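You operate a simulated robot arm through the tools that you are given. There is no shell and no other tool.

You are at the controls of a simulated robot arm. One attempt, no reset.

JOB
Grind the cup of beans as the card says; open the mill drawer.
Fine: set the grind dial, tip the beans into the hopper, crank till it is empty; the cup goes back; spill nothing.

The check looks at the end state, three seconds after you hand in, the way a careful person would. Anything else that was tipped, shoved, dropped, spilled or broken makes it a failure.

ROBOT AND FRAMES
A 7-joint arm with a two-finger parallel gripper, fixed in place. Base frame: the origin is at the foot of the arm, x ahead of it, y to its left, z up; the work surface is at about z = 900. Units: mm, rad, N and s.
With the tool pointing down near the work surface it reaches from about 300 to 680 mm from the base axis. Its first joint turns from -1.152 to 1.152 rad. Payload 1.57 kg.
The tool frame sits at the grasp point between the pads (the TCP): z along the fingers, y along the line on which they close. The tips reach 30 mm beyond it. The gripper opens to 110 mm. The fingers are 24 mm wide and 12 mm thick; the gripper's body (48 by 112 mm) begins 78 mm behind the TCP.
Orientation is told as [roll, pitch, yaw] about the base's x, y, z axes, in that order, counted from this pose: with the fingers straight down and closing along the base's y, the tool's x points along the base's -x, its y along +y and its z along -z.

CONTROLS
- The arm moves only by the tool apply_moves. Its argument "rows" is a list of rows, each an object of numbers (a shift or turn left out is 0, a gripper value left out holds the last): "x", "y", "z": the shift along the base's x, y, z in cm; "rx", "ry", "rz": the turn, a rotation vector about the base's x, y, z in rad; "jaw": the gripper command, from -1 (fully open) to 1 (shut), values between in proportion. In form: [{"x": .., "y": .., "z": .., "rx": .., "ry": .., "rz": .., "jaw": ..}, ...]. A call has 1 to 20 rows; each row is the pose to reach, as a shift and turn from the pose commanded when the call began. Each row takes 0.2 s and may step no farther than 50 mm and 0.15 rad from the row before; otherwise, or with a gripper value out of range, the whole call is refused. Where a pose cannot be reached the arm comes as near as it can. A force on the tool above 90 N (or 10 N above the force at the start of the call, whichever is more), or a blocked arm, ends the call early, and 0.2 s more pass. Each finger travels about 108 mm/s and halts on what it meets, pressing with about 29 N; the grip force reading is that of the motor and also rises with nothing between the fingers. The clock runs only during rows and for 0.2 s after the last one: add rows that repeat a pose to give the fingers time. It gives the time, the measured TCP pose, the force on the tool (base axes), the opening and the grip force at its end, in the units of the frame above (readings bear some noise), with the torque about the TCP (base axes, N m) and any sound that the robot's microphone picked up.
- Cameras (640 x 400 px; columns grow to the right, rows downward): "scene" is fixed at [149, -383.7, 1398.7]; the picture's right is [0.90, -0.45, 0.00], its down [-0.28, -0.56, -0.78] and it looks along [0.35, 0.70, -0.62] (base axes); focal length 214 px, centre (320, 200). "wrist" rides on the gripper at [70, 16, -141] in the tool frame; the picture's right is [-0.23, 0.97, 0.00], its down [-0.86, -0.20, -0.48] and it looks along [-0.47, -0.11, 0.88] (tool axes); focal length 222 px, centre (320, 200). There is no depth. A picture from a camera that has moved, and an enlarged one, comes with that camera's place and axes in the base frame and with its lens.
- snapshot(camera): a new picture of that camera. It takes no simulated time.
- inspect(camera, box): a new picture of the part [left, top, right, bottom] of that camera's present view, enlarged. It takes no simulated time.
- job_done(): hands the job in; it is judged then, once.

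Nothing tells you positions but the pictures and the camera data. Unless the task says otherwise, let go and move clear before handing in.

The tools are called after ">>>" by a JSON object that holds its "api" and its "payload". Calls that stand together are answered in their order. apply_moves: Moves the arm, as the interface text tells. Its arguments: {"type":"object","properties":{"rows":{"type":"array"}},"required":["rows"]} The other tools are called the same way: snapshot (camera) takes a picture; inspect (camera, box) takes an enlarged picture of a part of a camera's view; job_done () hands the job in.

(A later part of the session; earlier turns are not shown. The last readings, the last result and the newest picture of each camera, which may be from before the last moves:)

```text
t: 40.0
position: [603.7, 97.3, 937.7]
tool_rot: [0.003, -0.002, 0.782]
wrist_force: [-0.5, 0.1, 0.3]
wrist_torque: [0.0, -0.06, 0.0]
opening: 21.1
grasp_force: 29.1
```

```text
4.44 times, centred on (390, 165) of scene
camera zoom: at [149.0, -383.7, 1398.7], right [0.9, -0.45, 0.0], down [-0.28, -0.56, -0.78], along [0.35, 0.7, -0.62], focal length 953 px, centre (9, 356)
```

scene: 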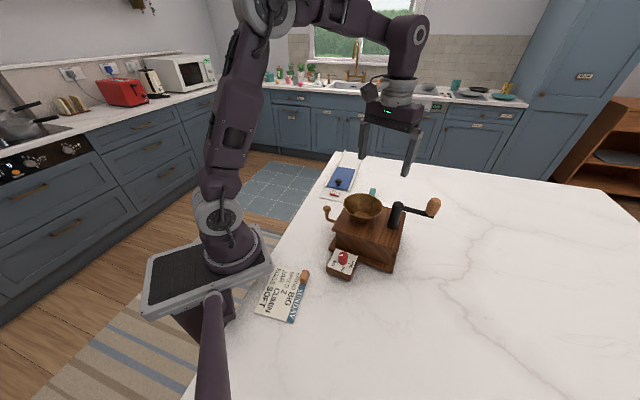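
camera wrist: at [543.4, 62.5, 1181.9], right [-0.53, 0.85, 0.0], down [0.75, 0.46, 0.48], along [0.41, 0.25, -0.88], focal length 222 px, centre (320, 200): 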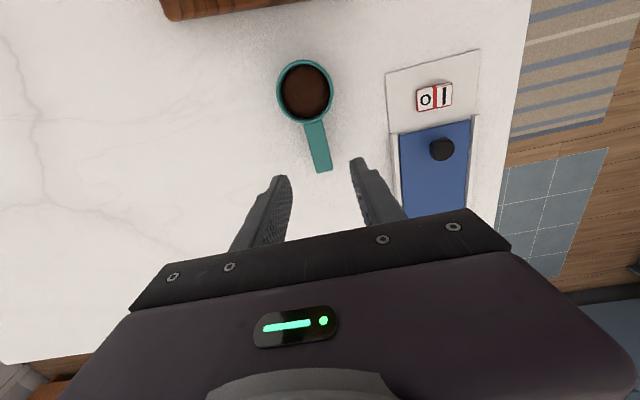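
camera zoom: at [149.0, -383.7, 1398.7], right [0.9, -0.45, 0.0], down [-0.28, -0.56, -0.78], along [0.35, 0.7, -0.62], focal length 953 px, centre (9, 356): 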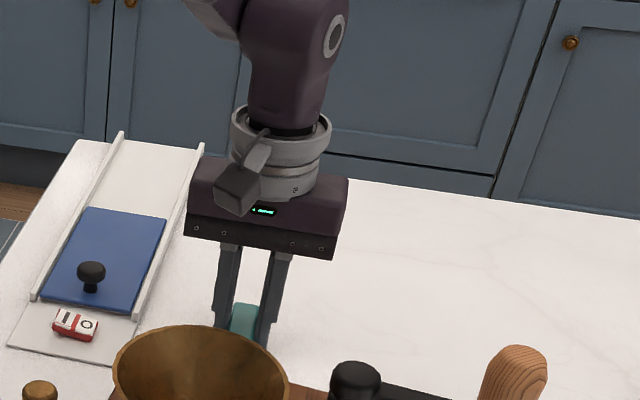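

The handle is gripped at 21 mm with 29 N. I'll lift gently a few centimetres and check the cup stays level.

>>> {"api": "apply_moves", "payload": {"rows": [{"z": 0.2}, {"z": 0.6}, {"z": 1.2}, {"z": 2.0}, {"z": 2.8}, {"z": 3.4}, {"z": 3.8}, {"z": 4.0}, {"z": 4.0}]}}

>>> {"api": "inspect", "payload": {"camera": "wrist", "box": [240, 20, 400, 220]}}

>>> {"api": "inspect", "payload": {"camera": "scene", "box": [340, 120, 440, 210]}}

```text
t: 42.0
position: [602.6, 96.1, 977.9]
tool_rot: [0.002, -0.002, 0.782]
wrist_force: [-0.6, 0.0, 0.1]
wrist_torque: [-0.02, 0.04, 0.05]
opening: 10.8
grasp_force: 0.0
```

```text
2.00 times, centred on (320, 120) of wrist
camera zoom: at [542.1, 59.5, 1120.2], right [-0.53, 0.85, 0.0], down [0.75, 0.46, 0.48], along [0.41, 0.25, -0.88], focal length 444 px, centre (320, 360)
```

zoom: 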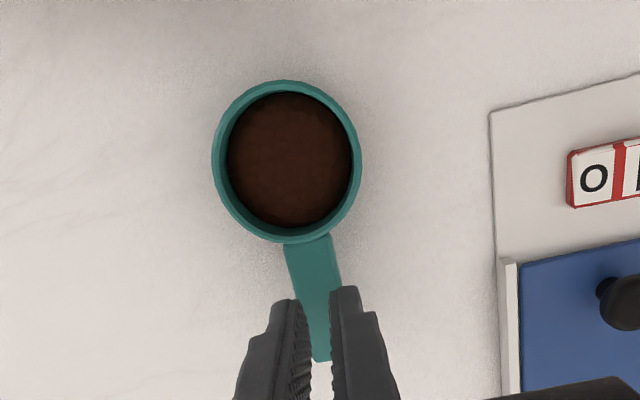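

```text
4.44 times, centred on (390, 165) of scene
camera zoom: at [149.0, -383.7, 1398.7], right [0.9, -0.45, 0.0], down [-0.28, -0.56, -0.78], along [0.35, 0.7, -0.62], focal length 953 px, centre (9, 356)
```

zoom: 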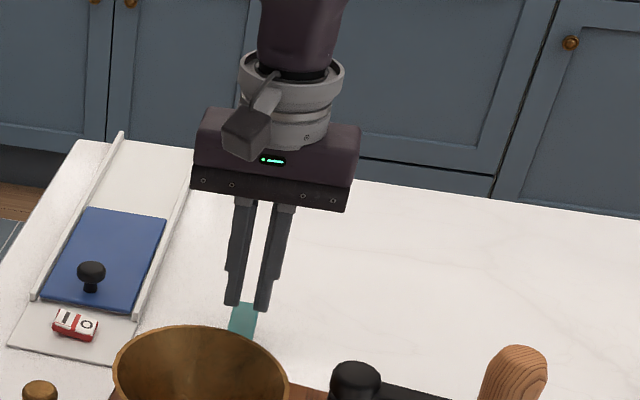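

The grip slipped off on lifting; the cup is still standing in its place with nothing spilled. I'll back off and look at the handle from the side to see its thickness and shape before trying again.

>>> {"api": "apply_moves", "payload": {"rows": [{"z": 2}, {"z": 5}, {"z": 8, "rz": -0.1}, {"z": 10, "rz": -0.2}, {"x": -0.5, "y": 1, "z": 11, "rz": -0.3}, {"x": -1, "y": 2, "z": 11, "rz": -0.432}, {"x": -1.3, "y": 3.3, "z": 11, "rz": -0.432}, {"x": -1.3, "y": 3.3, "z": 11, "rz": -0.432}]}}

>>> {"api": "apply_moves", "payload": {"rows": [{"rx": -0.128, "ry": -0.0467}, {"rx": -0.256, "ry": -0.0933}, {"rx": -0.385, "ry": -0.14}, {"rx": -0.513, "ry": -0.187}, {"rx": -0.641, "ry": -0.233}, {"rx": -0.769, "ry": -0.28}, {"rx": -0.897, "ry": -0.327}, {"rx": -1.026, "ry": -0.373}, {"z": -1.5, "rx": -1.154, "ry": -0.42}, {"z": -3, "rx": -1.22, "ry": -0.444}, {"z": -5, "rx": -1.22, "ry": -0.444}, {"z": -7, "rx": -1.22, "ry": -0.444}, {"z": -7, "rx": -1.22, "ry": -0.444}]}}

>>> {"api": "snapshot", "payload": {"camera": "wrist"}}

>>> {"api": "snapshot", "payload": {"camera": "scene"}}

```text
t: 43.8
position: [588.2, 130.9, 1087.1]
tool_rot: [0.002, -0.002, 0.35]
wrist_force: [-0.4, -0.3, 0.2]
wrist_torque: [0.01, 0.01, -0.02]
opening: 11.0
grasp_force: 0.1
```

```text
t: 46.6
position: [591.6, 128.1, 1020.0]
tool_rot: [-1.299, -0.001, 0.354]
wrist_force: [0.4, 0.5, -0.1]
wrist_torque: [0.0, -0.01, 0.02]
opening: 10.8
grasp_force: 0.1
```

```text
taken
camera wrist: at [477.3, 236.8, 1043.0], right [0.12, 0.33, -0.94], down [0.66, 0.68, 0.32], along [0.74, -0.66, -0.13], focal length 222 px, centre (320, 200)
```

wrist: 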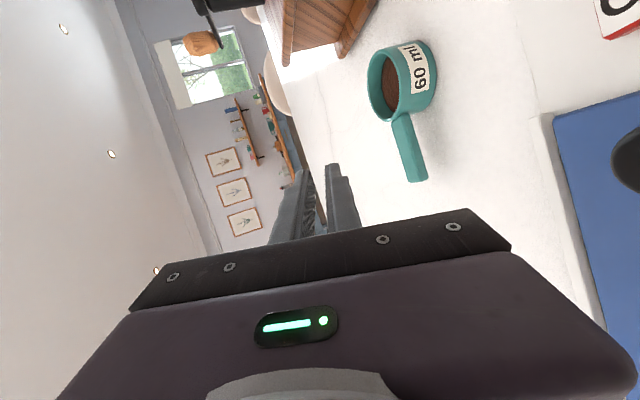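

```text
taken
```

scene: 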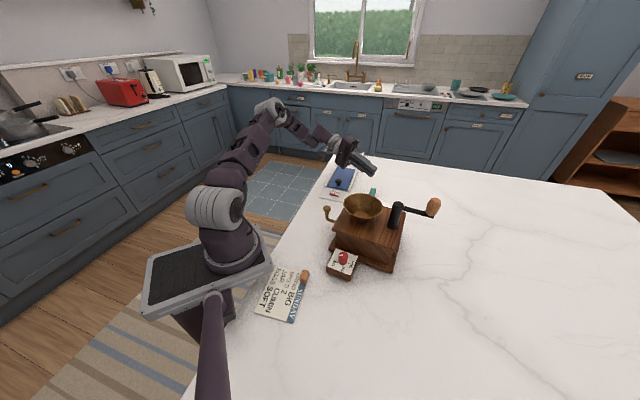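

>>> {"api": "inspect", "payload": {"camera": "wrist", "box": [350, 20, 460, 200]}}

```text
2.22 times, centred on (405, 110) of wrist
camera zoom: at [477.3, 236.8, 1043.0], right [0.12, 0.33, -0.94], down [0.66, 0.68, 0.32], along [0.74, -0.66, -0.13], focal length 494 px, centre (131, 400)
```

zoom: 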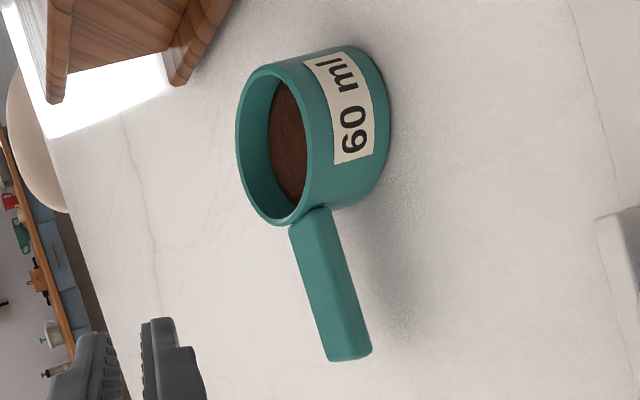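

The cup is a straight cylinder marked 60 ml with a thin handle (about 6–7 mm thick) just below the rim. I'll return over the handle with the jaws open and grip it deeper and a bit nearer the cup.

>>> {"api": "apply_moves", "payload": {"rows": [{"z": 1.5, "rx": 0.11, "ry": 0.04}, {"z": 3, "rx": 0.22, "ry": 0.08}, {"z": 5, "rx": 0.33, "ry": 0.12}, {"z": 7, "rx": 0.44, "ry": 0.16}, {"z": 7, "rx": 0.55, "ry": 0.2}, {"z": 7, "rx": 0.66, "ry": 0.24}, {"z": 7, "rx": 0.78, "ry": 0.284}, {"z": 7, "rx": 0.9, "ry": 0.3275}, {"z": 7, "rx": 1.02, "ry": 0.371}, {"z": 7, "rx": 1.13, "ry": 0.411}, {"z": 7, "rx": 1.22, "ry": 0.444, "jaw": 0.1}, {"z": 7, "rx": 1.22, "ry": 0.444, "jaw": 0.1}]}}

>>> {"api": "apply_moves", "payload": {"rows": [{"x": 0.3, "y": -1, "z": -1, "rz": 0.11}, {"x": 0.6, "y": -2, "z": -3, "rz": 0.22}, {"x": 0.9, "y": -3, "z": -5, "rz": 0.33}, {"x": 1.0, "y": -3.6, "z": -8, "rz": 0.437}, {"x": 1.0, "y": -3.6, "z": -11, "rz": 0.437}, {"x": 1.0, "y": -3.6, "z": -12.5, "rz": 0.437}, {"x": 1.0, "y": -3.6, "z": -12.5, "rz": 0.437}]}}

>>> {"api": "inspect", "payload": {"camera": "wrist", "box": [240, 20, 400, 220]}}

```text
t: 49.2
position: [590.7, 131.2, 1088.7]
tool_rot: [0.004, -0.001, 0.349]
wrist_force: [-0.1, 0.8, -0.6]
wrist_torque: [-0.02, 0.0, -0.03]
opening: 49.5
grasp_force: 0.1
```

```text
t: 50.8
position: [601.2, 93.1, 964.6]
tool_rot: [0.002, -0.001, 0.788]
wrist_force: [0.1, 0.2, 0.1]
wrist_torque: [0.0, 0.0, 0.04]
opening: 49.3
grasp_force: 0.0
```

```text
2.00 times, centred on (320, 120) of wrist
camera zoom: at [540.2, 56.3, 1105.3], right [-0.53, 0.85, 0.0], down [0.74, 0.46, 0.48], along [0.41, 0.26, -0.88], focal length 444 px, centre (320, 360)
```

zoom: 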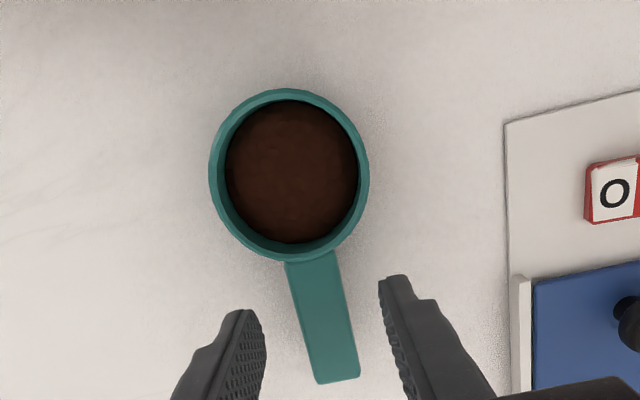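

The fingers are centred on the handle about 55 mm from the cup's axis. I'll go lower this time (tips about 4 mm above the table), close with full force, and read before lifting.

>>> {"api": "apply_moves", "payload": {"rows": [{"z": -1.2}, {"z": -2.2}, {"z": -2.8}, {"z": -3.1}, {"z": -3.1, "jaw": 0.4}, {"z": -3.1, "jaw": 0.55}, {"z": -3.1, "jaw": 0.62}, {"z": -3.1, "jaw": 0.8}, {"z": -3.1, "jaw": 1.0}, {"z": -3.1, "jaw": 1.0}]}}

>>> {"api": "apply_moves", "payload": {"rows": [{"z": 0.1}, {"z": 0.2}, {"z": 0.2}]}}

>>> {"api": "inspect", "payload": {"camera": "wrist", "box": [240, 20, 400, 220]}}

```text
t: 53.0
position: [600.1, 94.1, 933.2]
tool_rot: [0.002, -0.001, 0.788]
wrist_force: [-0.2, 0.6, 0.2]
wrist_torque: [0.0, -0.01, 0.01]
opening: 21.1
grasp_force: 28.5
```

```text
t: 53.8
position: [600.6, 94.0, 933.7]
tool_rot: [0.003, -0.002, 0.784]
wrist_force: [0.0, -0.2, -0.8]
wrist_torque: [0.05, 0.0, 0.02]
opening: 21.2
grasp_force: 28.8
```

```text
2.00 times, centred on (320, 120) of wrist
camera zoom: at [539.4, 56.0, 1076.3], right [-0.53, 0.85, 0.0], down [0.74, 0.46, 0.48], along [0.41, 0.26, -0.88], focal length 444 px, centre (320, 360)
```

zoom: 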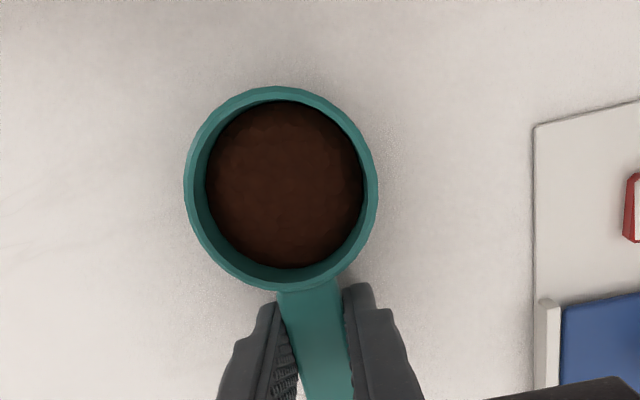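

Still holding. I'll lift in very small steps and keep watching the opening.

>>> {"api": "apply_moves", "payload": {"rows": [{"z": 0.1}, {"z": 0.2}, {"z": 0.3}, {"z": 0.3}]}}

>>> {"api": "inspect", "payload": {"camera": "wrist", "box": [240, 20, 400, 220]}}

>>> {"api": "inspect", "payload": {"camera": "scene", "box": [360, 165, 400, 200]}}

```text
t: 54.8
position: [600.6, 93.4, 938.5]
tool_rot: [0.001, -0.003, 0.788]
wrist_force: [0.0, 0.2, -0.2]
wrist_torque: [0.05, 0.0, -0.02]
opening: 20.9
grasp_force: 29.2
```

```text
2.00 times, centred on (320, 120) of wrist
camera zoom: at [539.4, 55.8, 1079.6], right [-0.53, 0.85, 0.0], down [0.74, 0.46, 0.48], along [0.41, 0.26, -0.88], focal length 444 px, centre (320, 360)
```

zoom: 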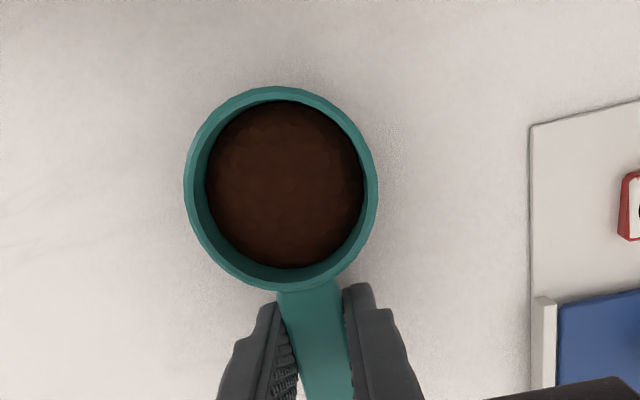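

```text
11.43 times, centred on (380, 182) of scene
camera zoom: at [149.0, -383.7, 1398.7], right [0.9, -0.45, 0.0], down [-0.28, -0.56, -0.78], along [0.35, 0.7, -0.62], focal length 2451 px, centre (-366, 400)
```

zoom: 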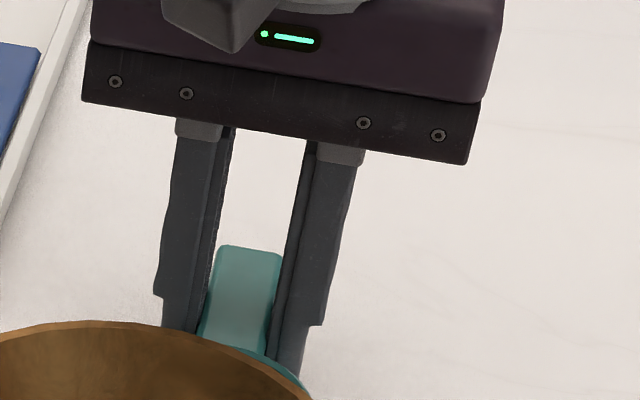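

The cup has come up with the gripper this time. I'll continue raising slowly, checking as I go.

>>> {"api": "apply_moves", "payload": {"rows": [{"z": 0.1}, {"z": 0.25}, {"z": 0.45}, {"z": 0.65}, {"z": 0.85}, {"z": 1.0}, {"z": 1.1}, {"z": 1.1}]}}

>>> {"api": "inspect", "payload": {"camera": "wrist", "box": [240, 20, 400, 220]}}

```text
t: 56.6
position: [601.2, 93.4, 947.7]
tool_rot: [0.002, -0.002, 0.788]
wrist_force: [0.8, 0.3, -0.9]
wrist_torque: [0.04, -0.04, -0.03]
opening: 21.2
grasp_force: 29.3
```

```text
2.00 times, centred on (320, 120) of wrist
camera zoom: at [539.8, 56.2, 1090.8], right [-0.53, 0.85, 0.0], down [0.74, 0.46, 0.48], along [0.41, 0.26, -0.88], focal length 444 px, centre (320, 360)
```

zoom: 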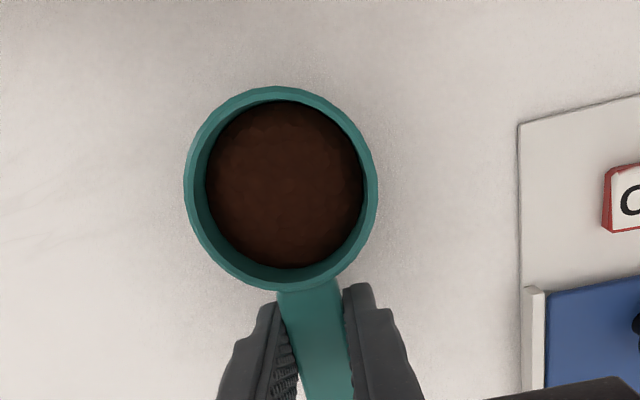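

The grip holds steady and level. I'll raise to carrying height with smooth steps.

>>> {"api": "apply_moves", "payload": {"rows": [{"z": 0.2}, {"z": 0.5}, {"z": 0.9}, {"z": 1.5}, {"z": 2.2}, {"z": 3}, {"z": 3.9}, {"z": 4.8}, {"z": 5.7}, {"z": 6.6}, {"z": 7.5}, {"z": 8.4}, {"z": 9.3}, {"z": 10.1}, {"z": 10.8}, {"z": 11.4}, {"z": 11.8}, {"z": 12}, {"z": 12}]}}

>>> {"api": "inspect", "payload": {"camera": "wrist", "box": [240, 20, 400, 220]}}

>>> {"api": "inspect", "payload": {"camera": "scene", "box": [320, 110, 440, 200]}}

```text
t: 60.6
position: [600.4, 93.6, 1070.1]
tool_rot: [0.002, -0.001, 0.787]
wrist_force: [-0.2, 0.0, -0.5]
wrist_torque: [0.05, -0.02, 0.04]
opening: 21.1
grasp_force: 29.3
```

```text
2.00 times, centred on (320, 120) of wrist
camera zoom: at [539.6, 56.5, 1210.9], right [-0.53, 0.85, 0.0], down [0.74, 0.46, 0.48], along [0.41, 0.26, -0.88], focal length 444 px, centre (320, 360)
```

zoom: 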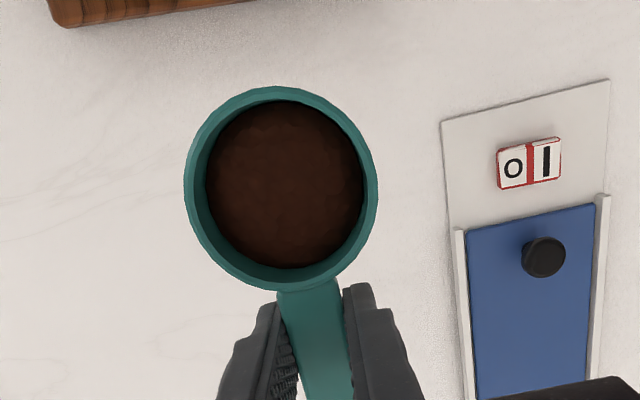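

```text
4.44 times, centred on (380, 155) of scene
camera zoom: at [149.0, -383.7, 1398.7], right [0.9, -0.45, 0.0], down [-0.28, -0.56, -0.78], along [0.35, 0.7, -0.62], focal length 953 px, centre (53, 400)
```

zoom: 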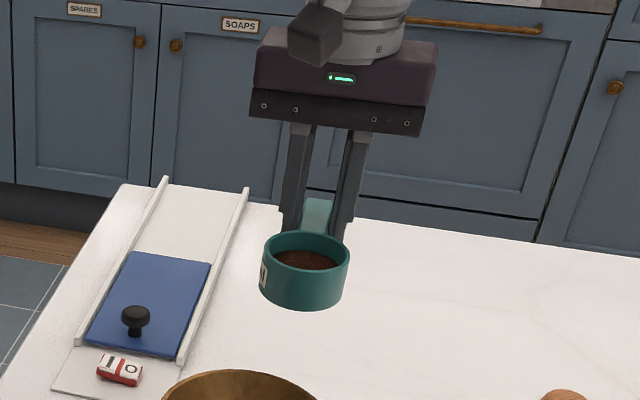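

The cup is level and safely held at z≈1070. I'll raise it further, then carry it slowly over the hopper, turning the handle heading to 20°.

>>> {"api": "apply_moves", "payload": {"rows": [{"z": 0.3}, {"z": 0.8}, {"z": 1.5}, {"z": 2.3}, {"z": 3.1}, {"z": 4.0}, {"z": 4.8}, {"z": 5.6}, {"z": 6.3}, {"z": 6.8}, {"z": 7}, {"z": 7}]}}

>>> {"api": "apply_moves", "payload": {"rows": [{"x": -0.15, "y": -0.2, "rz": -0.01}, {"x": -0.4, "y": -0.6, "rz": -0.03}, {"x": -0.8, "y": -1.2, "rz": -0.06}, {"x": -1.4, "y": -2.0, "rz": -0.09}, {"x": -2.0, "y": -2.9, "rz": -0.12}, {"x": -2.6, "y": -3.8, "rz": -0.15}, {"x": -3.2, "y": -4.7, "rz": -0.18}, {"x": -3.9, "y": -5.6, "rz": -0.21}, {"x": -4.5, "y": -6.5, "rz": -0.24}, {"x": -5.1, "y": -7.4, "rz": -0.27}, {"x": -5.7, "y": -8.3, "rz": -0.3}, {"x": -6.3, "y": -9.2, "rz": -0.33}, {"x": -6.9, "y": -10.1, "rz": -0.36}, {"x": -7.5, "y": -11.0, "rz": -0.39}, {"x": -8.1, "y": -11.9, "rz": -0.41}, {"x": -8.7, "y": -12.7, "rz": -0.425}, {"x": -9.2, "y": -13.4, "rz": -0.435}, {"x": -9.6, "y": -13.9, "rz": -0.437}, {"x": -9.8, "y": -14.3, "rz": -0.437}, {"x": -9.8, "y": -14.3, "rz": -0.437}]}}

>>> {"api": "snapshot", "payload": {"camera": "wrist"}}

>>> {"api": "inspect", "payload": {"camera": "scene", "box": [300, 100, 460, 280]}}

```text
t: 63.2
position: [600.2, 93.6, 1137.9]
tool_rot: [0.001, -0.001, 0.789]
wrist_force: [-1.0, -0.7, -0.3]
wrist_torque: [0.04, -0.06, 0.01]
opening: 20.9
grasp_force: 28.8
```

```text
t: 67.4
position: [502.1, -49.7, 1138.1]
tool_rot: [0.001, -0.002, 0.35]
wrist_force: [-0.3, 0.0, -0.3]
wrist_torque: [0.05, 0.0, 0.0]
opening: 21.1
grasp_force: 28.5
```

```text
taken
camera wrist: at [430.6, -58.5, 1279.4], right [-0.12, 0.99, 0.0], down [0.87, 0.11, 0.48], along [0.48, 0.06, -0.88], focal length 222 px, centre (320, 200)
```

wrist: 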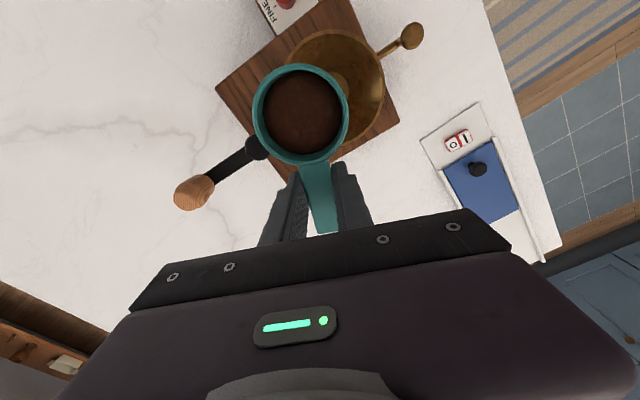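

```text
2.22 times, centred on (380, 190) of scene
camera zoom: at [149.0, -383.7, 1398.7], right [0.9, -0.45, 0.0], down [-0.28, -0.56, -0.78], along [0.35, 0.7, -0.62], focal length 477 px, centre (187, 222)
```

zoom: 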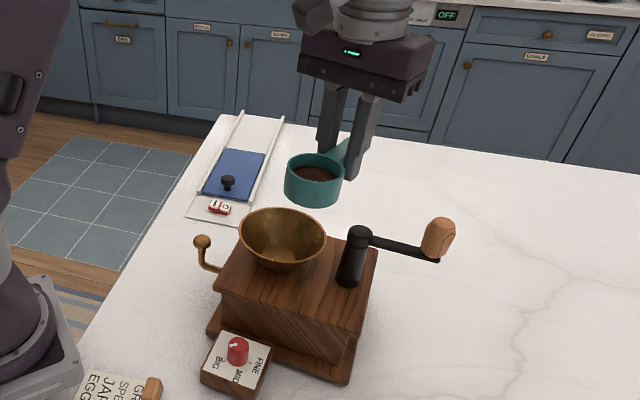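

>>> {"api": "inspect", "payload": {"camera": "wrist", "box": [240, 10, 400, 170]}}

```text
2.50 times, centred on (320, 90) of wrist
camera zoom: at [430.6, -58.5, 1279.4], right [-0.12, 0.99, 0.0], down [0.87, 0.11, 0.48], along [0.48, 0.06, -0.88], focal length 555 px, centre (320, 475)
```

zoom: 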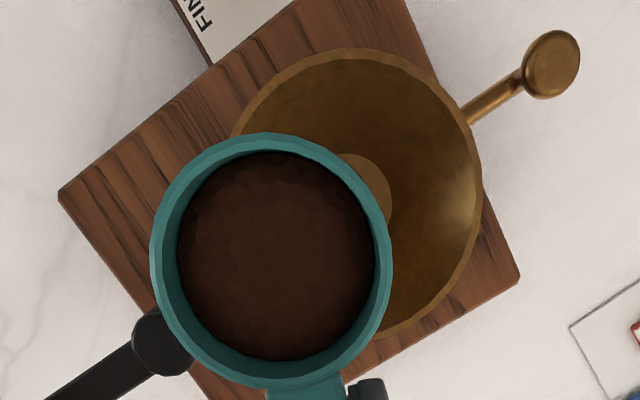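

The hopper centre fits at (443,-45) with radius 51 and the cup's lip is lined up for it. I'll begin tilting slowly about the handle axis and check midway.

>>> {"api": "apply_moves", "payload": {"rows": [{"z": -0.1, "rx": -0.028, "ry": -0.0103}, {"z": -0.2, "rx": -0.0752, "ry": -0.0274}, {"z": -0.3, "rx": -0.1315, "ry": -0.048}, {"z": -0.4, "rx": -0.1879, "ry": -0.0686}, {"z": -0.4, "rx": -0.2442, "ry": -0.0892}, {"z": -0.4, "rx": -0.3006, "ry": -0.1097}, {"z": -0.4, "rx": -0.357, "ry": -0.1303}, {"z": -0.4, "rx": -0.4133, "ry": -0.1509}, {"z": -0.4, "rx": -0.4697, "ry": -0.1715}, {"z": -0.4, "rx": -0.4697, "ry": -0.1715}]}}

>>> {"api": "inspect", "payload": {"camera": "scene", "box": [320, 120, 440, 240]}}

>>> {"api": "inspect", "payload": {"camera": "wrist", "box": [230, 10, 410, 230]}}

```text
t: 69.6
position: [502.4, -50.1, 1134.6]
tool_rot: [-0.5, -0.002, 0.35]
wrist_force: [0.0, 0.1, -0.2]
wrist_torque: [0.02, -0.02, 0.01]
opening: 21.2
grasp_force: 29.4
```

```text
3.33 times, centred on (380, 180) of scene
camera zoom: at [149.0, -383.7, 1398.7], right [0.9, -0.45, 0.0], down [-0.28, -0.56, -0.78], along [0.35, 0.7, -0.62], focal length 715 px, centre (120, 267)
```

zoom: 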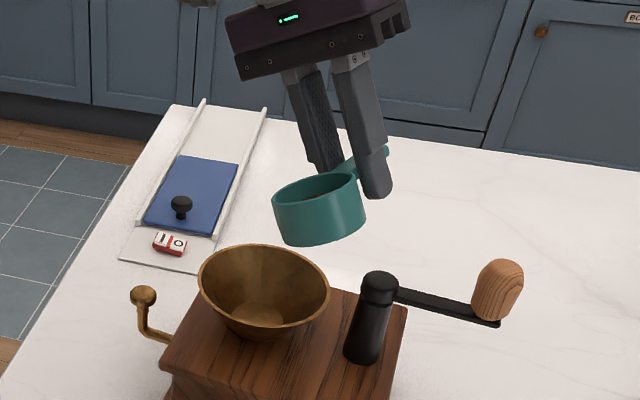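

```text
1.82 times, centred on (320, 120) of wrist
camera zoom: at [408.5, 4.1, 1251.2], right [-0.08, 0.88, -0.47], down [0.78, 0.34, 0.52], along [0.62, -0.32, -0.72], focal length 404 px, centre (320, 346)
```

zoom: 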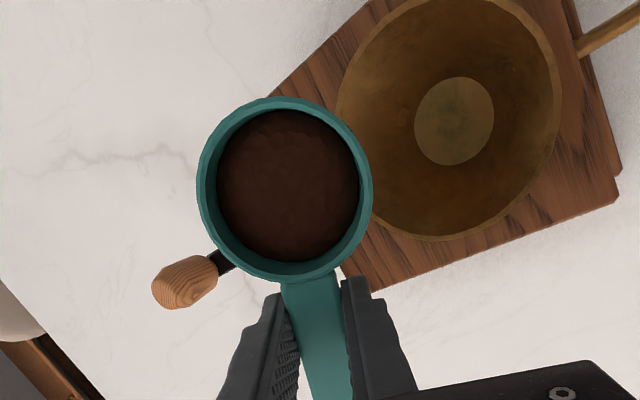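

Cup steady, beans still inside at 29°, with the lip above the hopper. I'll tilt on to 60°.

>>> {"api": "apply_moves", "payload": {"rows": [{"x": -0.02, "y": 0.06, "rx": -0.066, "ry": -0.024}, {"x": -0.04, "y": 0.12, "rx": -0.1315, "ry": -0.048}, {"x": -0.06, "y": 0.18, "rx": -0.197, "ry": -0.072}, {"x": -0.08, "y": 0.24, "rx": -0.263, "ry": -0.096}, {"x": -0.1, "y": 0.3, "rx": -0.329, "ry": -0.12}, {"x": -0.12, "y": 0.36, "rx": -0.394, "ry": -0.144}, {"x": -0.15, "y": 0.42, "rx": -0.46, "ry": -0.168}, {"x": -0.17, "y": 0.47, "rx": -0.517, "ry": -0.1887}, {"x": -0.17, "y": 0.47, "rx": -0.517, "ry": -0.1887}]}}

>>> {"api": "inspect", "payload": {"camera": "scene", "box": [320, 120, 440, 240]}}

>>> {"api": "inspect", "payload": {"camera": "wrist", "box": [230, 10, 410, 230]}}

```text
t: 71.6
position: [501.3, -44.7, 1136.2]
tool_rot: [-1.048, -0.001, 0.351]
wrist_force: [-0.7, 0.0, -1.0]
wrist_torque: [0.04, 0.0, 0.01]
opening: 20.9
grasp_force: 28.4
```

```text
3.33 times, centred on (380, 180) of scene
camera zoom: at [149.0, -383.7, 1398.7], right [0.9, -0.45, 0.0], down [-0.28, -0.56, -0.78], along [0.35, 0.7, -0.62], focal length 715 px, centre (120, 267)
```

zoom: 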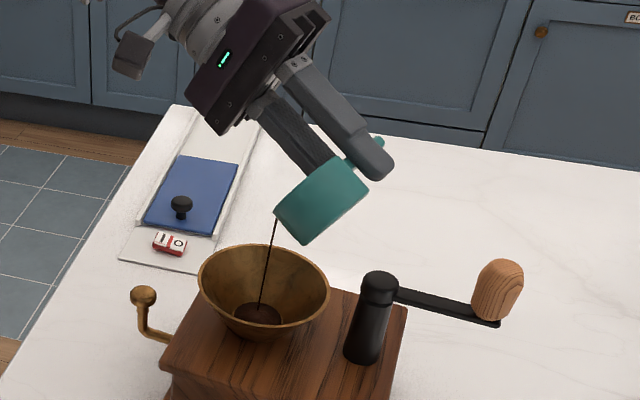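

```text
1.82 times, centred on (320, 120) of wrist
camera zoom: at [390.0, 54.9, 1191.6], right [0.05, 0.53, -0.84], down [0.69, 0.59, 0.41], along [0.72, -0.61, -0.34], focal length 404 px, centre (320, 346)
```

zoom: 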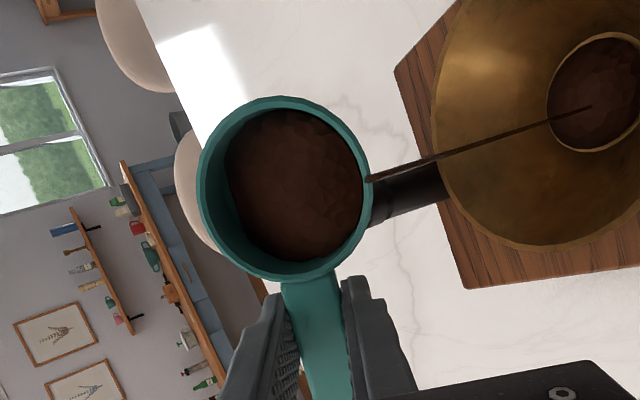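

The beans stream into the middle of the hopper. I'll tilt on slowly to 90°, keeping the lip over the hopper.

>>> {"api": "apply_moves", "payload": {"rows": [{"rx": 0, "ry": 0}, {"rx": 0, "ry": 0}, {"x": -0.04, "y": 0.1, "rx": -0.06, "ry": -0.022}, {"x": -0.08, "y": 0.2, "rx": -0.12, "ry": -0.044}, {"x": -0.12, "y": 0.3, "rx": -0.18, "ry": -0.066}, {"x": -0.16, "y": 0.4, "rx": -0.24, "ry": -0.088}, {"x": -0.2, "y": 0.5, "rx": -0.3, "ry": -0.11}, {"x": -0.24, "y": 0.6, "rx": -0.36, "ry": -0.132}, {"x": -0.28, "y": 0.7, "rx": -0.42, "ry": -0.154}, {"x": -0.31, "y": 0.85, "rx": -0.488, "ry": -0.178}, {"x": -0.31, "y": 0.85, "rx": -0.488, "ry": -0.178}, {"x": -0.31, "y": 0.85, "rx": -0.488, "ry": -0.178}]}}

>>> {"api": "inspect", "payload": {"camera": "scene", "box": [320, 120, 440, 240]}}

>>> {"api": "inspect", "payload": {"camera": "wrist", "box": [230, 10, 410, 230]}}

```text
t: 74.2
position: [497.8, -35.9, 1134.2]
tool_rot: [-1.566, 0.004, 0.35]
wrist_force: [1.3, 0.2, -0.7]
wrist_torque: [0.0, -0.03, 0.02]
opening: 21.2
grasp_force: 28.9
```

```text
3.33 times, centred on (380, 180) of scene
camera zoom: at [149.0, -383.7, 1398.7], right [0.9, -0.45, 0.0], down [-0.28, -0.56, -0.78], along [0.35, 0.7, -0.62], focal length 715 px, centre (120, 267)
```

zoom: 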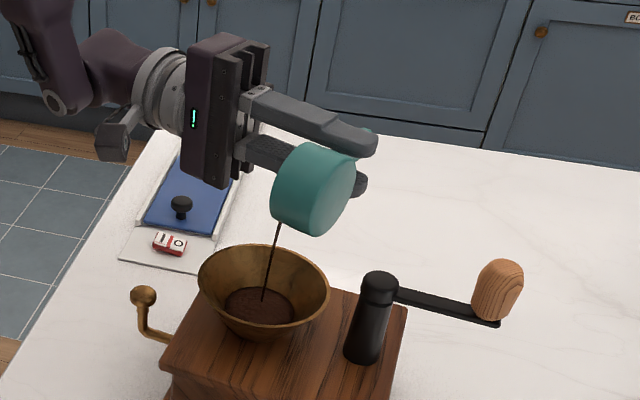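

```text
1.82 times, centred on (320, 120) of wrist
camera zoom: at [382.9, 73.2, 1119.0], right [0.21, 0.08, -0.97], down [0.64, 0.74, 0.2], along [0.74, -0.66, 0.11], focal length 404 px, centre (320, 346)
```

zoom: 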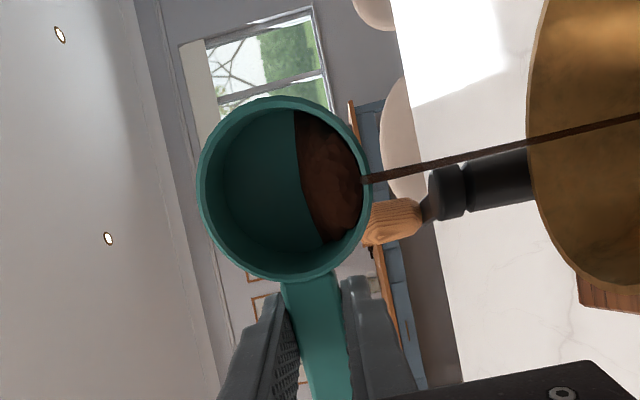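

Over half has poured, all into the hopper. I'll tilt on to about 122° and hold to empty the cup.

>>> {"api": "apply_moves", "payload": {"rows": [{"rx": 0, "ry": 0}, {"rx": 0, "ry": 0}, {"x": -0.05, "y": 0.13, "rx": -0.066, "ry": -0.024}, {"x": -0.1, "y": 0.26, "rx": -0.1315, "ry": -0.048}, {"x": -0.15, "y": 0.39, "rx": -0.197, "ry": -0.072}, {"x": -0.2, "y": 0.52, "rx": -0.263, "ry": -0.096}, {"x": -0.25, "y": 0.65, "rx": -0.329, "ry": -0.12}, {"x": -0.3, "y": 0.78, "rx": -0.394, "ry": -0.144}, {"x": -0.34, "y": 0.9, "rx": -0.46, "ry": -0.168}, {"x": -0.38, "y": 1.03, "rx": -0.52, "ry": -0.19}, {"x": -0.38, "y": 1.03, "rx": -0.52, "ry": -0.19}, {"x": -0.38, "y": 1.03, "rx": -0.52, "ry": -0.19}]}}

>>> {"api": "inspect", "payload": {"camera": "scene", "box": [320, 120, 440, 240]}}

>>> {"api": "inspect", "payload": {"camera": "wrist", "box": [230, 10, 410, 230]}}

```text
t: 76.8
position: [493.6, -24.5, 1134.9]
tool_rot: [-2.12, 0.002, 0.353]
wrist_force: [0.0, 1.1, -0.7]
wrist_torque: [0.05, -0.06, 0.0]
opening: 20.9
grasp_force: 29.0
```

```text
3.33 times, centred on (380, 180) of scene
camera zoom: at [149.0, -383.7, 1398.7], right [0.9, -0.45, 0.0], down [-0.28, -0.56, -0.78], along [0.35, 0.7, -0.62], focal length 715 px, centre (120, 267)
```

zoom: 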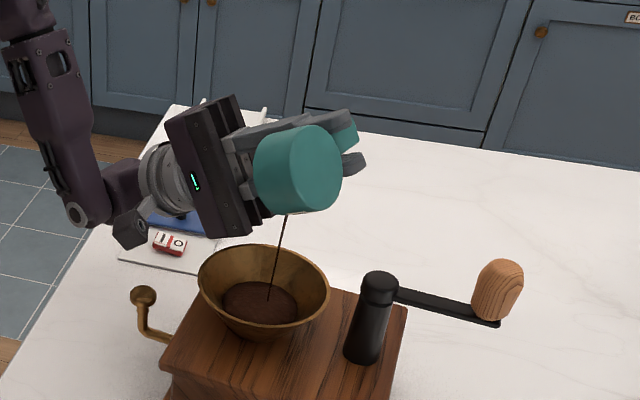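

```text
1.82 times, centred on (320, 120) of wrist
camera zoom: at [389.5, 56.3, 1048.2], right [0.39, -0.4, -0.83], down [0.63, 0.77, -0.08], along [0.68, -0.49, 0.55], focal length 404 px, centre (320, 346)
```

zoom: 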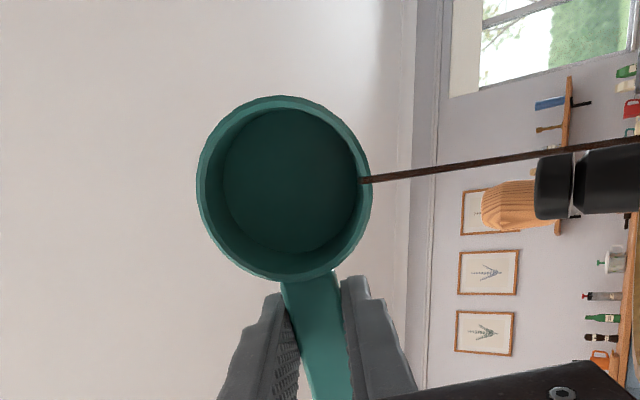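

The cup looks empty with the last of the stream falling. I'll hold here until the stream has stopped.

>>> {"api": "apply_moves", "payload": {"rows": [{"rx": 0}, {"rx": 0}, {"rx": 0}, {"rx": 0}, {"rx": 0}, {"rx": 0}, {"rx": 0}, {"rx": 0}]}}

>>> {"api": "inspect", "payload": {"camera": "scene", "box": [320, 120, 440, 240]}}

>>> {"api": "inspect", "payload": {"camera": "wrist", "box": [230, 10, 410, 230]}}

```text
t: 78.6
position: [493.3, -24.8, 1134.9]
tool_rot: [-2.12, 0.002, 0.351]
wrist_force: [-0.1, -1.3, 0.1]
wrist_torque: [0.01, -0.01, 0.0]
opening: 21.1
grasp_force: 29.5
```

```text
3.33 times, centred on (380, 180) of scene
camera zoom: at [149.0, -383.7, 1398.7], right [0.9, -0.45, 0.0], down [-0.28, -0.56, -0.78], along [0.35, 0.7, -0.62], focal length 715 px, centre (120, 267)
```

zoom: 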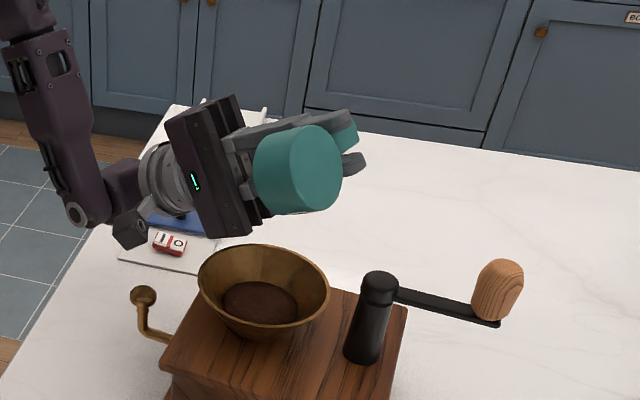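

```text
1.82 times, centred on (320, 120) of wrist
camera zoom: at [389.4, 56.3, 1048.2], right [0.39, -0.4, -0.83], down [0.63, 0.77, -0.08], along [0.68, -0.49, 0.55], focal length 404 px, centre (320, 346)
```

zoom: 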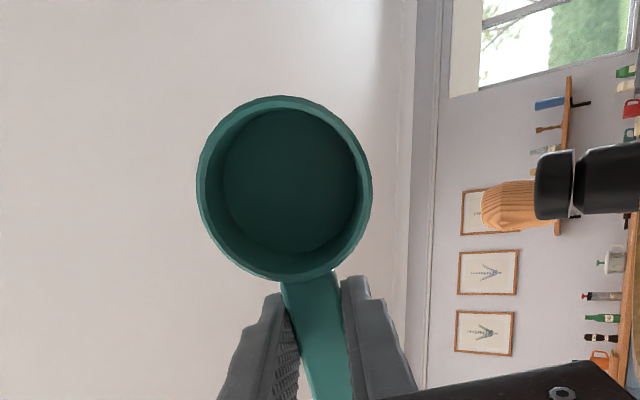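

The cup is empty and all beans sit in the hopper. I'll roll the cup back upright along the same axis.

>>> {"api": "apply_moves", "payload": {"rows": [{"z": 0.1, "rx": 0.1247, "ry": 0.0455}, {"z": 0.3, "rx": 0.2493, "ry": 0.091}, {"z": 0.4, "rx": 0.374, "ry": 0.1365}, {"z": 0.4, "rx": 0.4987, "ry": 0.182}, {"z": 0.4, "rx": 0.6233, "ry": 0.2276}, {"z": 0.4, "rx": 0.748, "ry": 0.2731}, {"z": 0.4, "rx": 0.8727, "ry": 0.3186}, {"z": 0.4, "rx": 0.9973, "ry": 0.3641}, {"z": 0.4, "rx": 1.122, "ry": 0.4096}, {"z": 0.4, "rx": 1.2467, "ry": 0.4551}, {"z": 0.4, "rx": 1.3714, "ry": 0.5006}, {"z": 0.4, "rx": 1.496, "ry": 0.5461}, {"z": 0.4, "rx": 1.6207, "ry": 0.5917}, {"z": 0.4, "rx": 1.7454, "ry": 0.6372}, {"z": 0.4, "rx": 1.87, "ry": 0.6827}, {"z": 0.4, "rx": 1.9947, "ry": 0.7282}, {"z": 0.4, "rx": 1.9947, "ry": 0.7282}]}}

>>> {"api": "snapshot", "payload": {"camera": "wrist"}}

>>> {"api": "inspect", "payload": {"camera": "scene", "box": [320, 120, 440, 240]}}

```text
t: 82.2
position: [493.2, -25.6, 1138.7]
tool_rot: [0.003, -0.002, 0.352]
wrist_force: [0.6, 0.3, -1.1]
wrist_torque: [0.02, -0.02, -0.01]
opening: 21.0
grasp_force: 29.6
```

```text
taken
camera wrist: at [422.5, -34.7, 1280.7], right [-0.12, 0.99, 0.0], down [0.87, 0.11, 0.48], along [0.48, 0.06, -0.88], focal length 222 px, centre (320, 200)
```

wrist: 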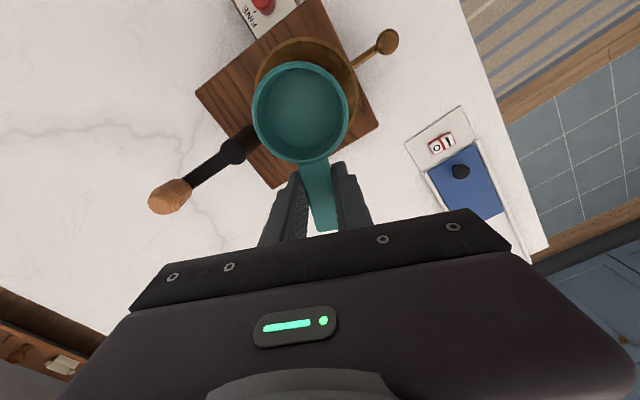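

```text
3.33 times, centred on (380, 180) of scene
camera zoom: at [149.0, -383.7, 1398.7], right [0.9, -0.45, 0.0], down [-0.28, -0.56, -0.78], along [0.35, 0.7, -0.62], focal length 715 px, centre (120, 267)
```

zoom: 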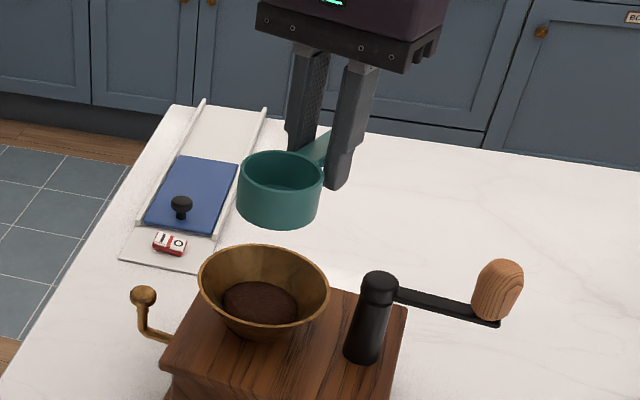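

Upright and empty. I'll carry the cup back above its old spot with the original heading.

>>> {"api": "apply_moves", "payload": {"rows": [{"x": 0.2, "y": 0.2, "rz": 0.01}, {"x": 0.6, "y": 0.7, "rz": 0.03}, {"x": 1.2, "y": 1.35, "rz": 0.06}, {"x": 1.9, "y": 2.1, "rz": 0.09}, {"x": 2.7, "y": 3.0, "rz": 0.12}, {"x": 3.5, "y": 3.9, "rz": 0.15}, {"x": 4.3, "y": 4.8, "rz": 0.18}, {"x": 5.1, "y": 5.7, "rz": 0.21}, {"x": 5.9, "y": 6.6, "rz": 0.24}, {"x": 6.7, "y": 7.5, "rz": 0.28}, {"x": 7.5, "y": 8.4, "rz": 0.32}, {"x": 8.3, "y": 9.3, "rz": 0.36}, {"x": 9.1, "y": 10.2, "rz": 0.4}, {"x": 9.8, "y": 11.0, "rz": 0.425}, {"x": 10.3, "y": 11.5, "rz": 0.437}, {"x": 10.6, "y": 11.85, "rz": 0.437}, {"x": 10.66, "y": 11.95, "rz": 0.437}, {"x": 10.66, "y": 11.95, "rz": 0.437}]}}

>>> {"api": "apply_moves", "payload": {"rows": [{"z": -0.3}, {"z": -1}, {"z": -2}, {"z": -3}, {"z": -4}, {"z": -5}, {"z": -6}, {"z": -7}, {"z": -8}, {"z": -9}, {"z": -10}, {"z": -11}, {"z": -12}, {"z": -13}, {"z": -14}, {"z": -15}, {"z": -16}, {"z": -16.8}, {"z": -17}, {"z": -17}]}}

>>> {"api": "inspect", "payload": {"camera": "wrist", "box": [240, 20, 400, 220]}}

>>> {"api": "inspect", "payload": {"camera": "scene", "box": [320, 110, 440, 200]}}

```text
t: 86.0
position: [601.5, 92.9, 1138.9]
tool_rot: [0.002, -0.003, 0.788]
wrist_force: [-0.8, 0.5, -0.6]
wrist_torque: [0.02, -0.02, -0.01]
opening: 21.2
grasp_force: 29.3
```

```text
t: 90.2
position: [600.5, 93.9, 968.8]
tool_rot: [0.003, -0.004, 0.786]
wrist_force: [-0.3, 0.2, -0.6]
wrist_torque: [0.0, -0.01, -0.03]
opening: 21.3
grasp_force: 29.0
```

```text
2.00 times, centred on (320, 120) of wrist
camera zoom: at [539.4, 56.3, 1110.7], right [-0.53, 0.85, 0.0], down [0.74, 0.46, 0.48], along [0.41, 0.26, -0.88], focal length 444 px, centre (320, 360)
```

zoom: 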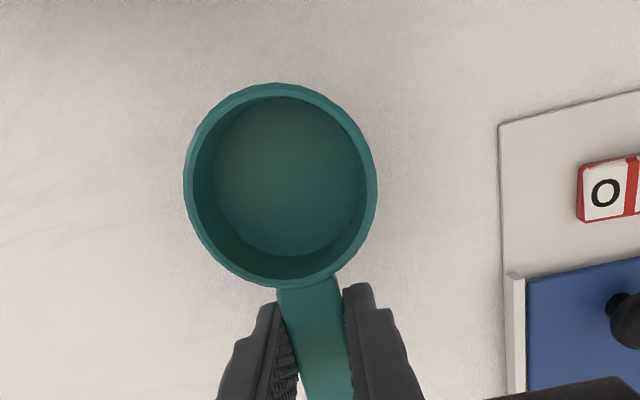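

```text
4.44 times, centred on (380, 155) of scene
camera zoom: at [149.0, -383.7, 1398.7], right [0.9, -0.45, 0.0], down [-0.28, -0.56, -0.78], along [0.35, 0.7, -0.62], focal length 953 px, centre (53, 400)
```

zoom: 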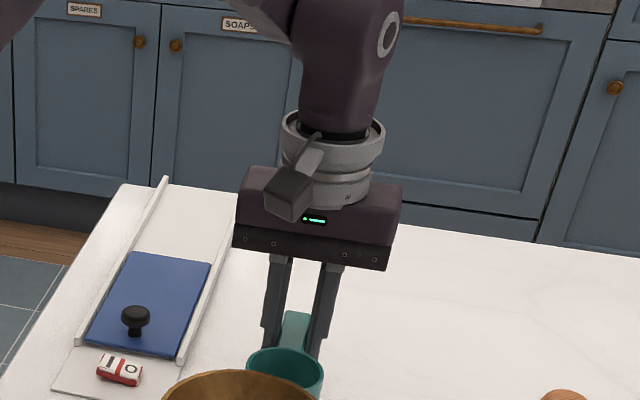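

Over its old place. I'll lower the last few centimetres gently, watching the force for touchdown.

>>> {"api": "apply_moves", "payload": {"rows": [{"z": -0.6}, {"z": -1.4}, {"z": -2.2}, {"z": -2.8}, {"z": -3.1}, {"z": -3.2}, {"z": -3.3}, {"z": -3.3}]}}

>>> {"api": "apply_moves", "payload": {"rows": [{"z": -0.1}, {"z": -0.2}, {"z": -0.25}, {"z": -0.25}]}}

>>> {"api": "inspect", "payload": {"camera": "wrist", "box": [240, 20, 400, 220]}}

```text
t: 92.0
position: [600.7, 93.8, 934.6]
tool_rot: [0.001, -0.002, 0.787]
wrist_force: [-0.3, -0.6, -0.3]
wrist_torque: [0.01, -0.01, -0.05]
opening: 21.2
grasp_force: 29.4
```

```text
t: 93.0
position: [600.5, 94.5, 933.0]
tool_rot: [0.0, -0.001, 0.786]
wrist_force: [-0.5, -0.1, -0.1]
wrist_torque: [0.04, 0.0, 0.01]
opening: 21.0
grasp_force: 29.2
```

```text
2.00 times, centred on (320, 120) of wrist
camera zoom: at [539.6, 55.6, 1075.0], right [-0.53, 0.85, 0.0], down [0.74, 0.46, 0.48], along [0.41, 0.26, -0.88], focal length 444 px, centre (320, 360)
```

zoom: 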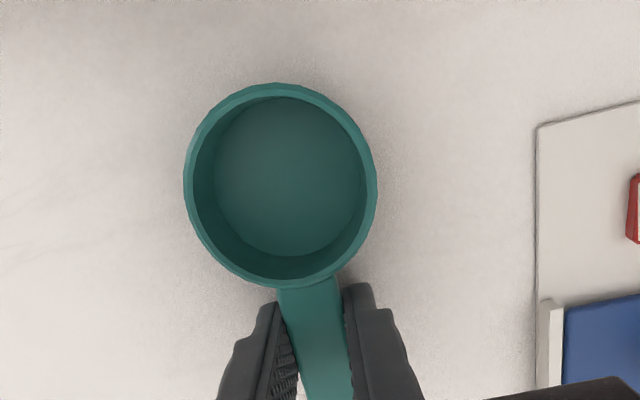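

>>> {"api": "apply_moves", "payload": {"rows": [{"z": -0.07}, {"z": -0.13}, {"z": -0.13}]}}

>>> {"api": "inspect", "payload": {"camera": "wrist", "box": [240, 20, 400, 220]}}

```text
t: 93.8
position: [601.0, 94.1, 932.9]
tool_rot: [-0.001, -0.002, 0.788]
wrist_force: [-2.1, -1.2, 16.1]
wrist_torque: [-0.41, 0.39, -0.03]
opening: 21.1
grasp_force: 29.1
```

```text
2.00 times, centred on (320, 120) of wrist
camera zoom: at [539.5, 55.7, 1074.5], right [-0.53, 0.85, 0.0], down [0.74, 0.46, 0.48], along [0.41, 0.26, -0.88], focal length 444 px, centre (320, 360)
```

zoom: 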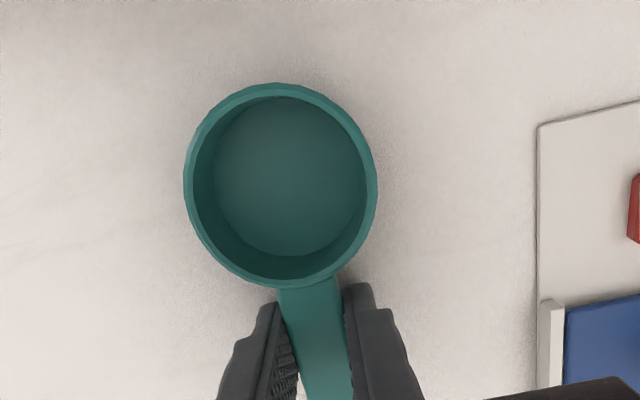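

The cup is touching down (16 N). I'll ease up 0.7 mm, open gently, and rise.

>>> {"api": "apply_moves", "payload": {"rows": [{"z": 0.07}, {"z": 0.07, "jaw": 0.62}, {"z": 0.07, "jaw": 0.55}, {"z": 0.07, "jaw": 0.4}, {"z": 0.07, "jaw": 0.2}, {"z": 0.07, "jaw": 0.1}]}}

>>> {"api": "inspect", "payload": {"camera": "wrist", "box": [240, 20, 400, 220]}}

```text
t: 95.2
position: [599.9, 92.5, 932.6]
tool_rot: [0.002, -0.002, 0.786]
wrist_force: [0.6, 0.6, 1.1]
wrist_torque: [0.0, -0.04, -0.02]
opening: 49.5
grasp_force: 0.1
```

```text
2.00 times, centred on (320, 120) of wrist
camera zoom: at [539.9, 56.2, 1074.8], right [-0.53, 0.85, 0.0], down [0.74, 0.46, 0.48], along [0.41, 0.26, -0.88], focal length 444 px, centre (320, 360)
```

zoom: 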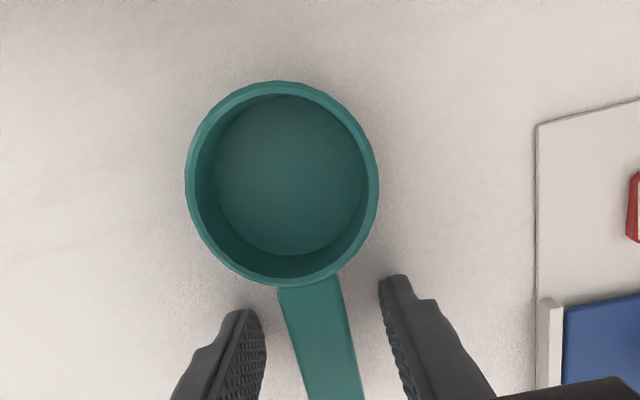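

Cup released and standing. I'll rise straight up and verify the cup and mill from above.

>>> {"api": "apply_moves", "payload": {"rows": [{"z": 1}, {"z": 3}, {"z": 6}, {"z": 10}, {"z": 14}, {"z": 18}, {"z": 22}, {"z": 24}, {"z": 24}]}}

>>> {"api": "snapshot", "payload": {"camera": "wrist"}}

>>> {"api": "snapshot", "payload": {"camera": "scene"}}

```text
t: 97.2
position: [599.6, 92.4, 1174.4]
tool_rot: [0.002, -0.001, 0.79]
wrist_force: [-0.5, -0.4, 0.6]
wrist_torque: [0.03, 0.0, 0.02]
opening: 49.3
grasp_force: 0.1
```

```text
taken
camera wrist: at [538.9, 55.4, 1316.6], right [-0.53, 0.85, 0.0], down [0.74, 0.46, 0.48], along [0.41, 0.26, -0.88], focal length 222 px, centre (320, 200)
```

wrist: 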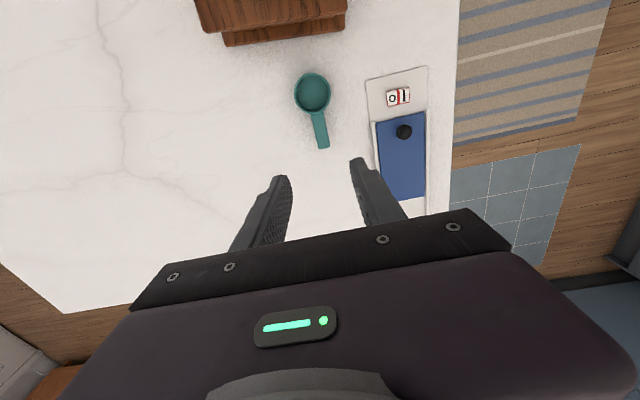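

```text
taken
```

scene: 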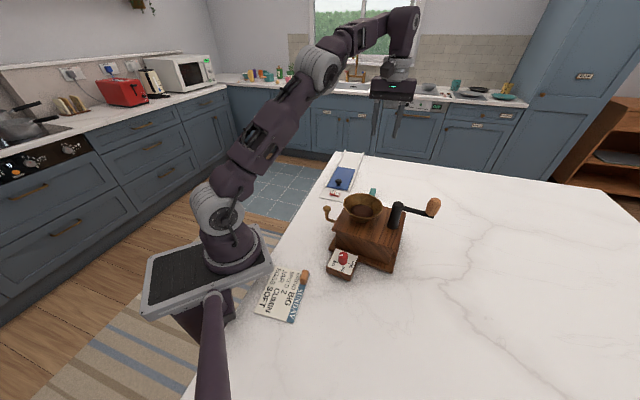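

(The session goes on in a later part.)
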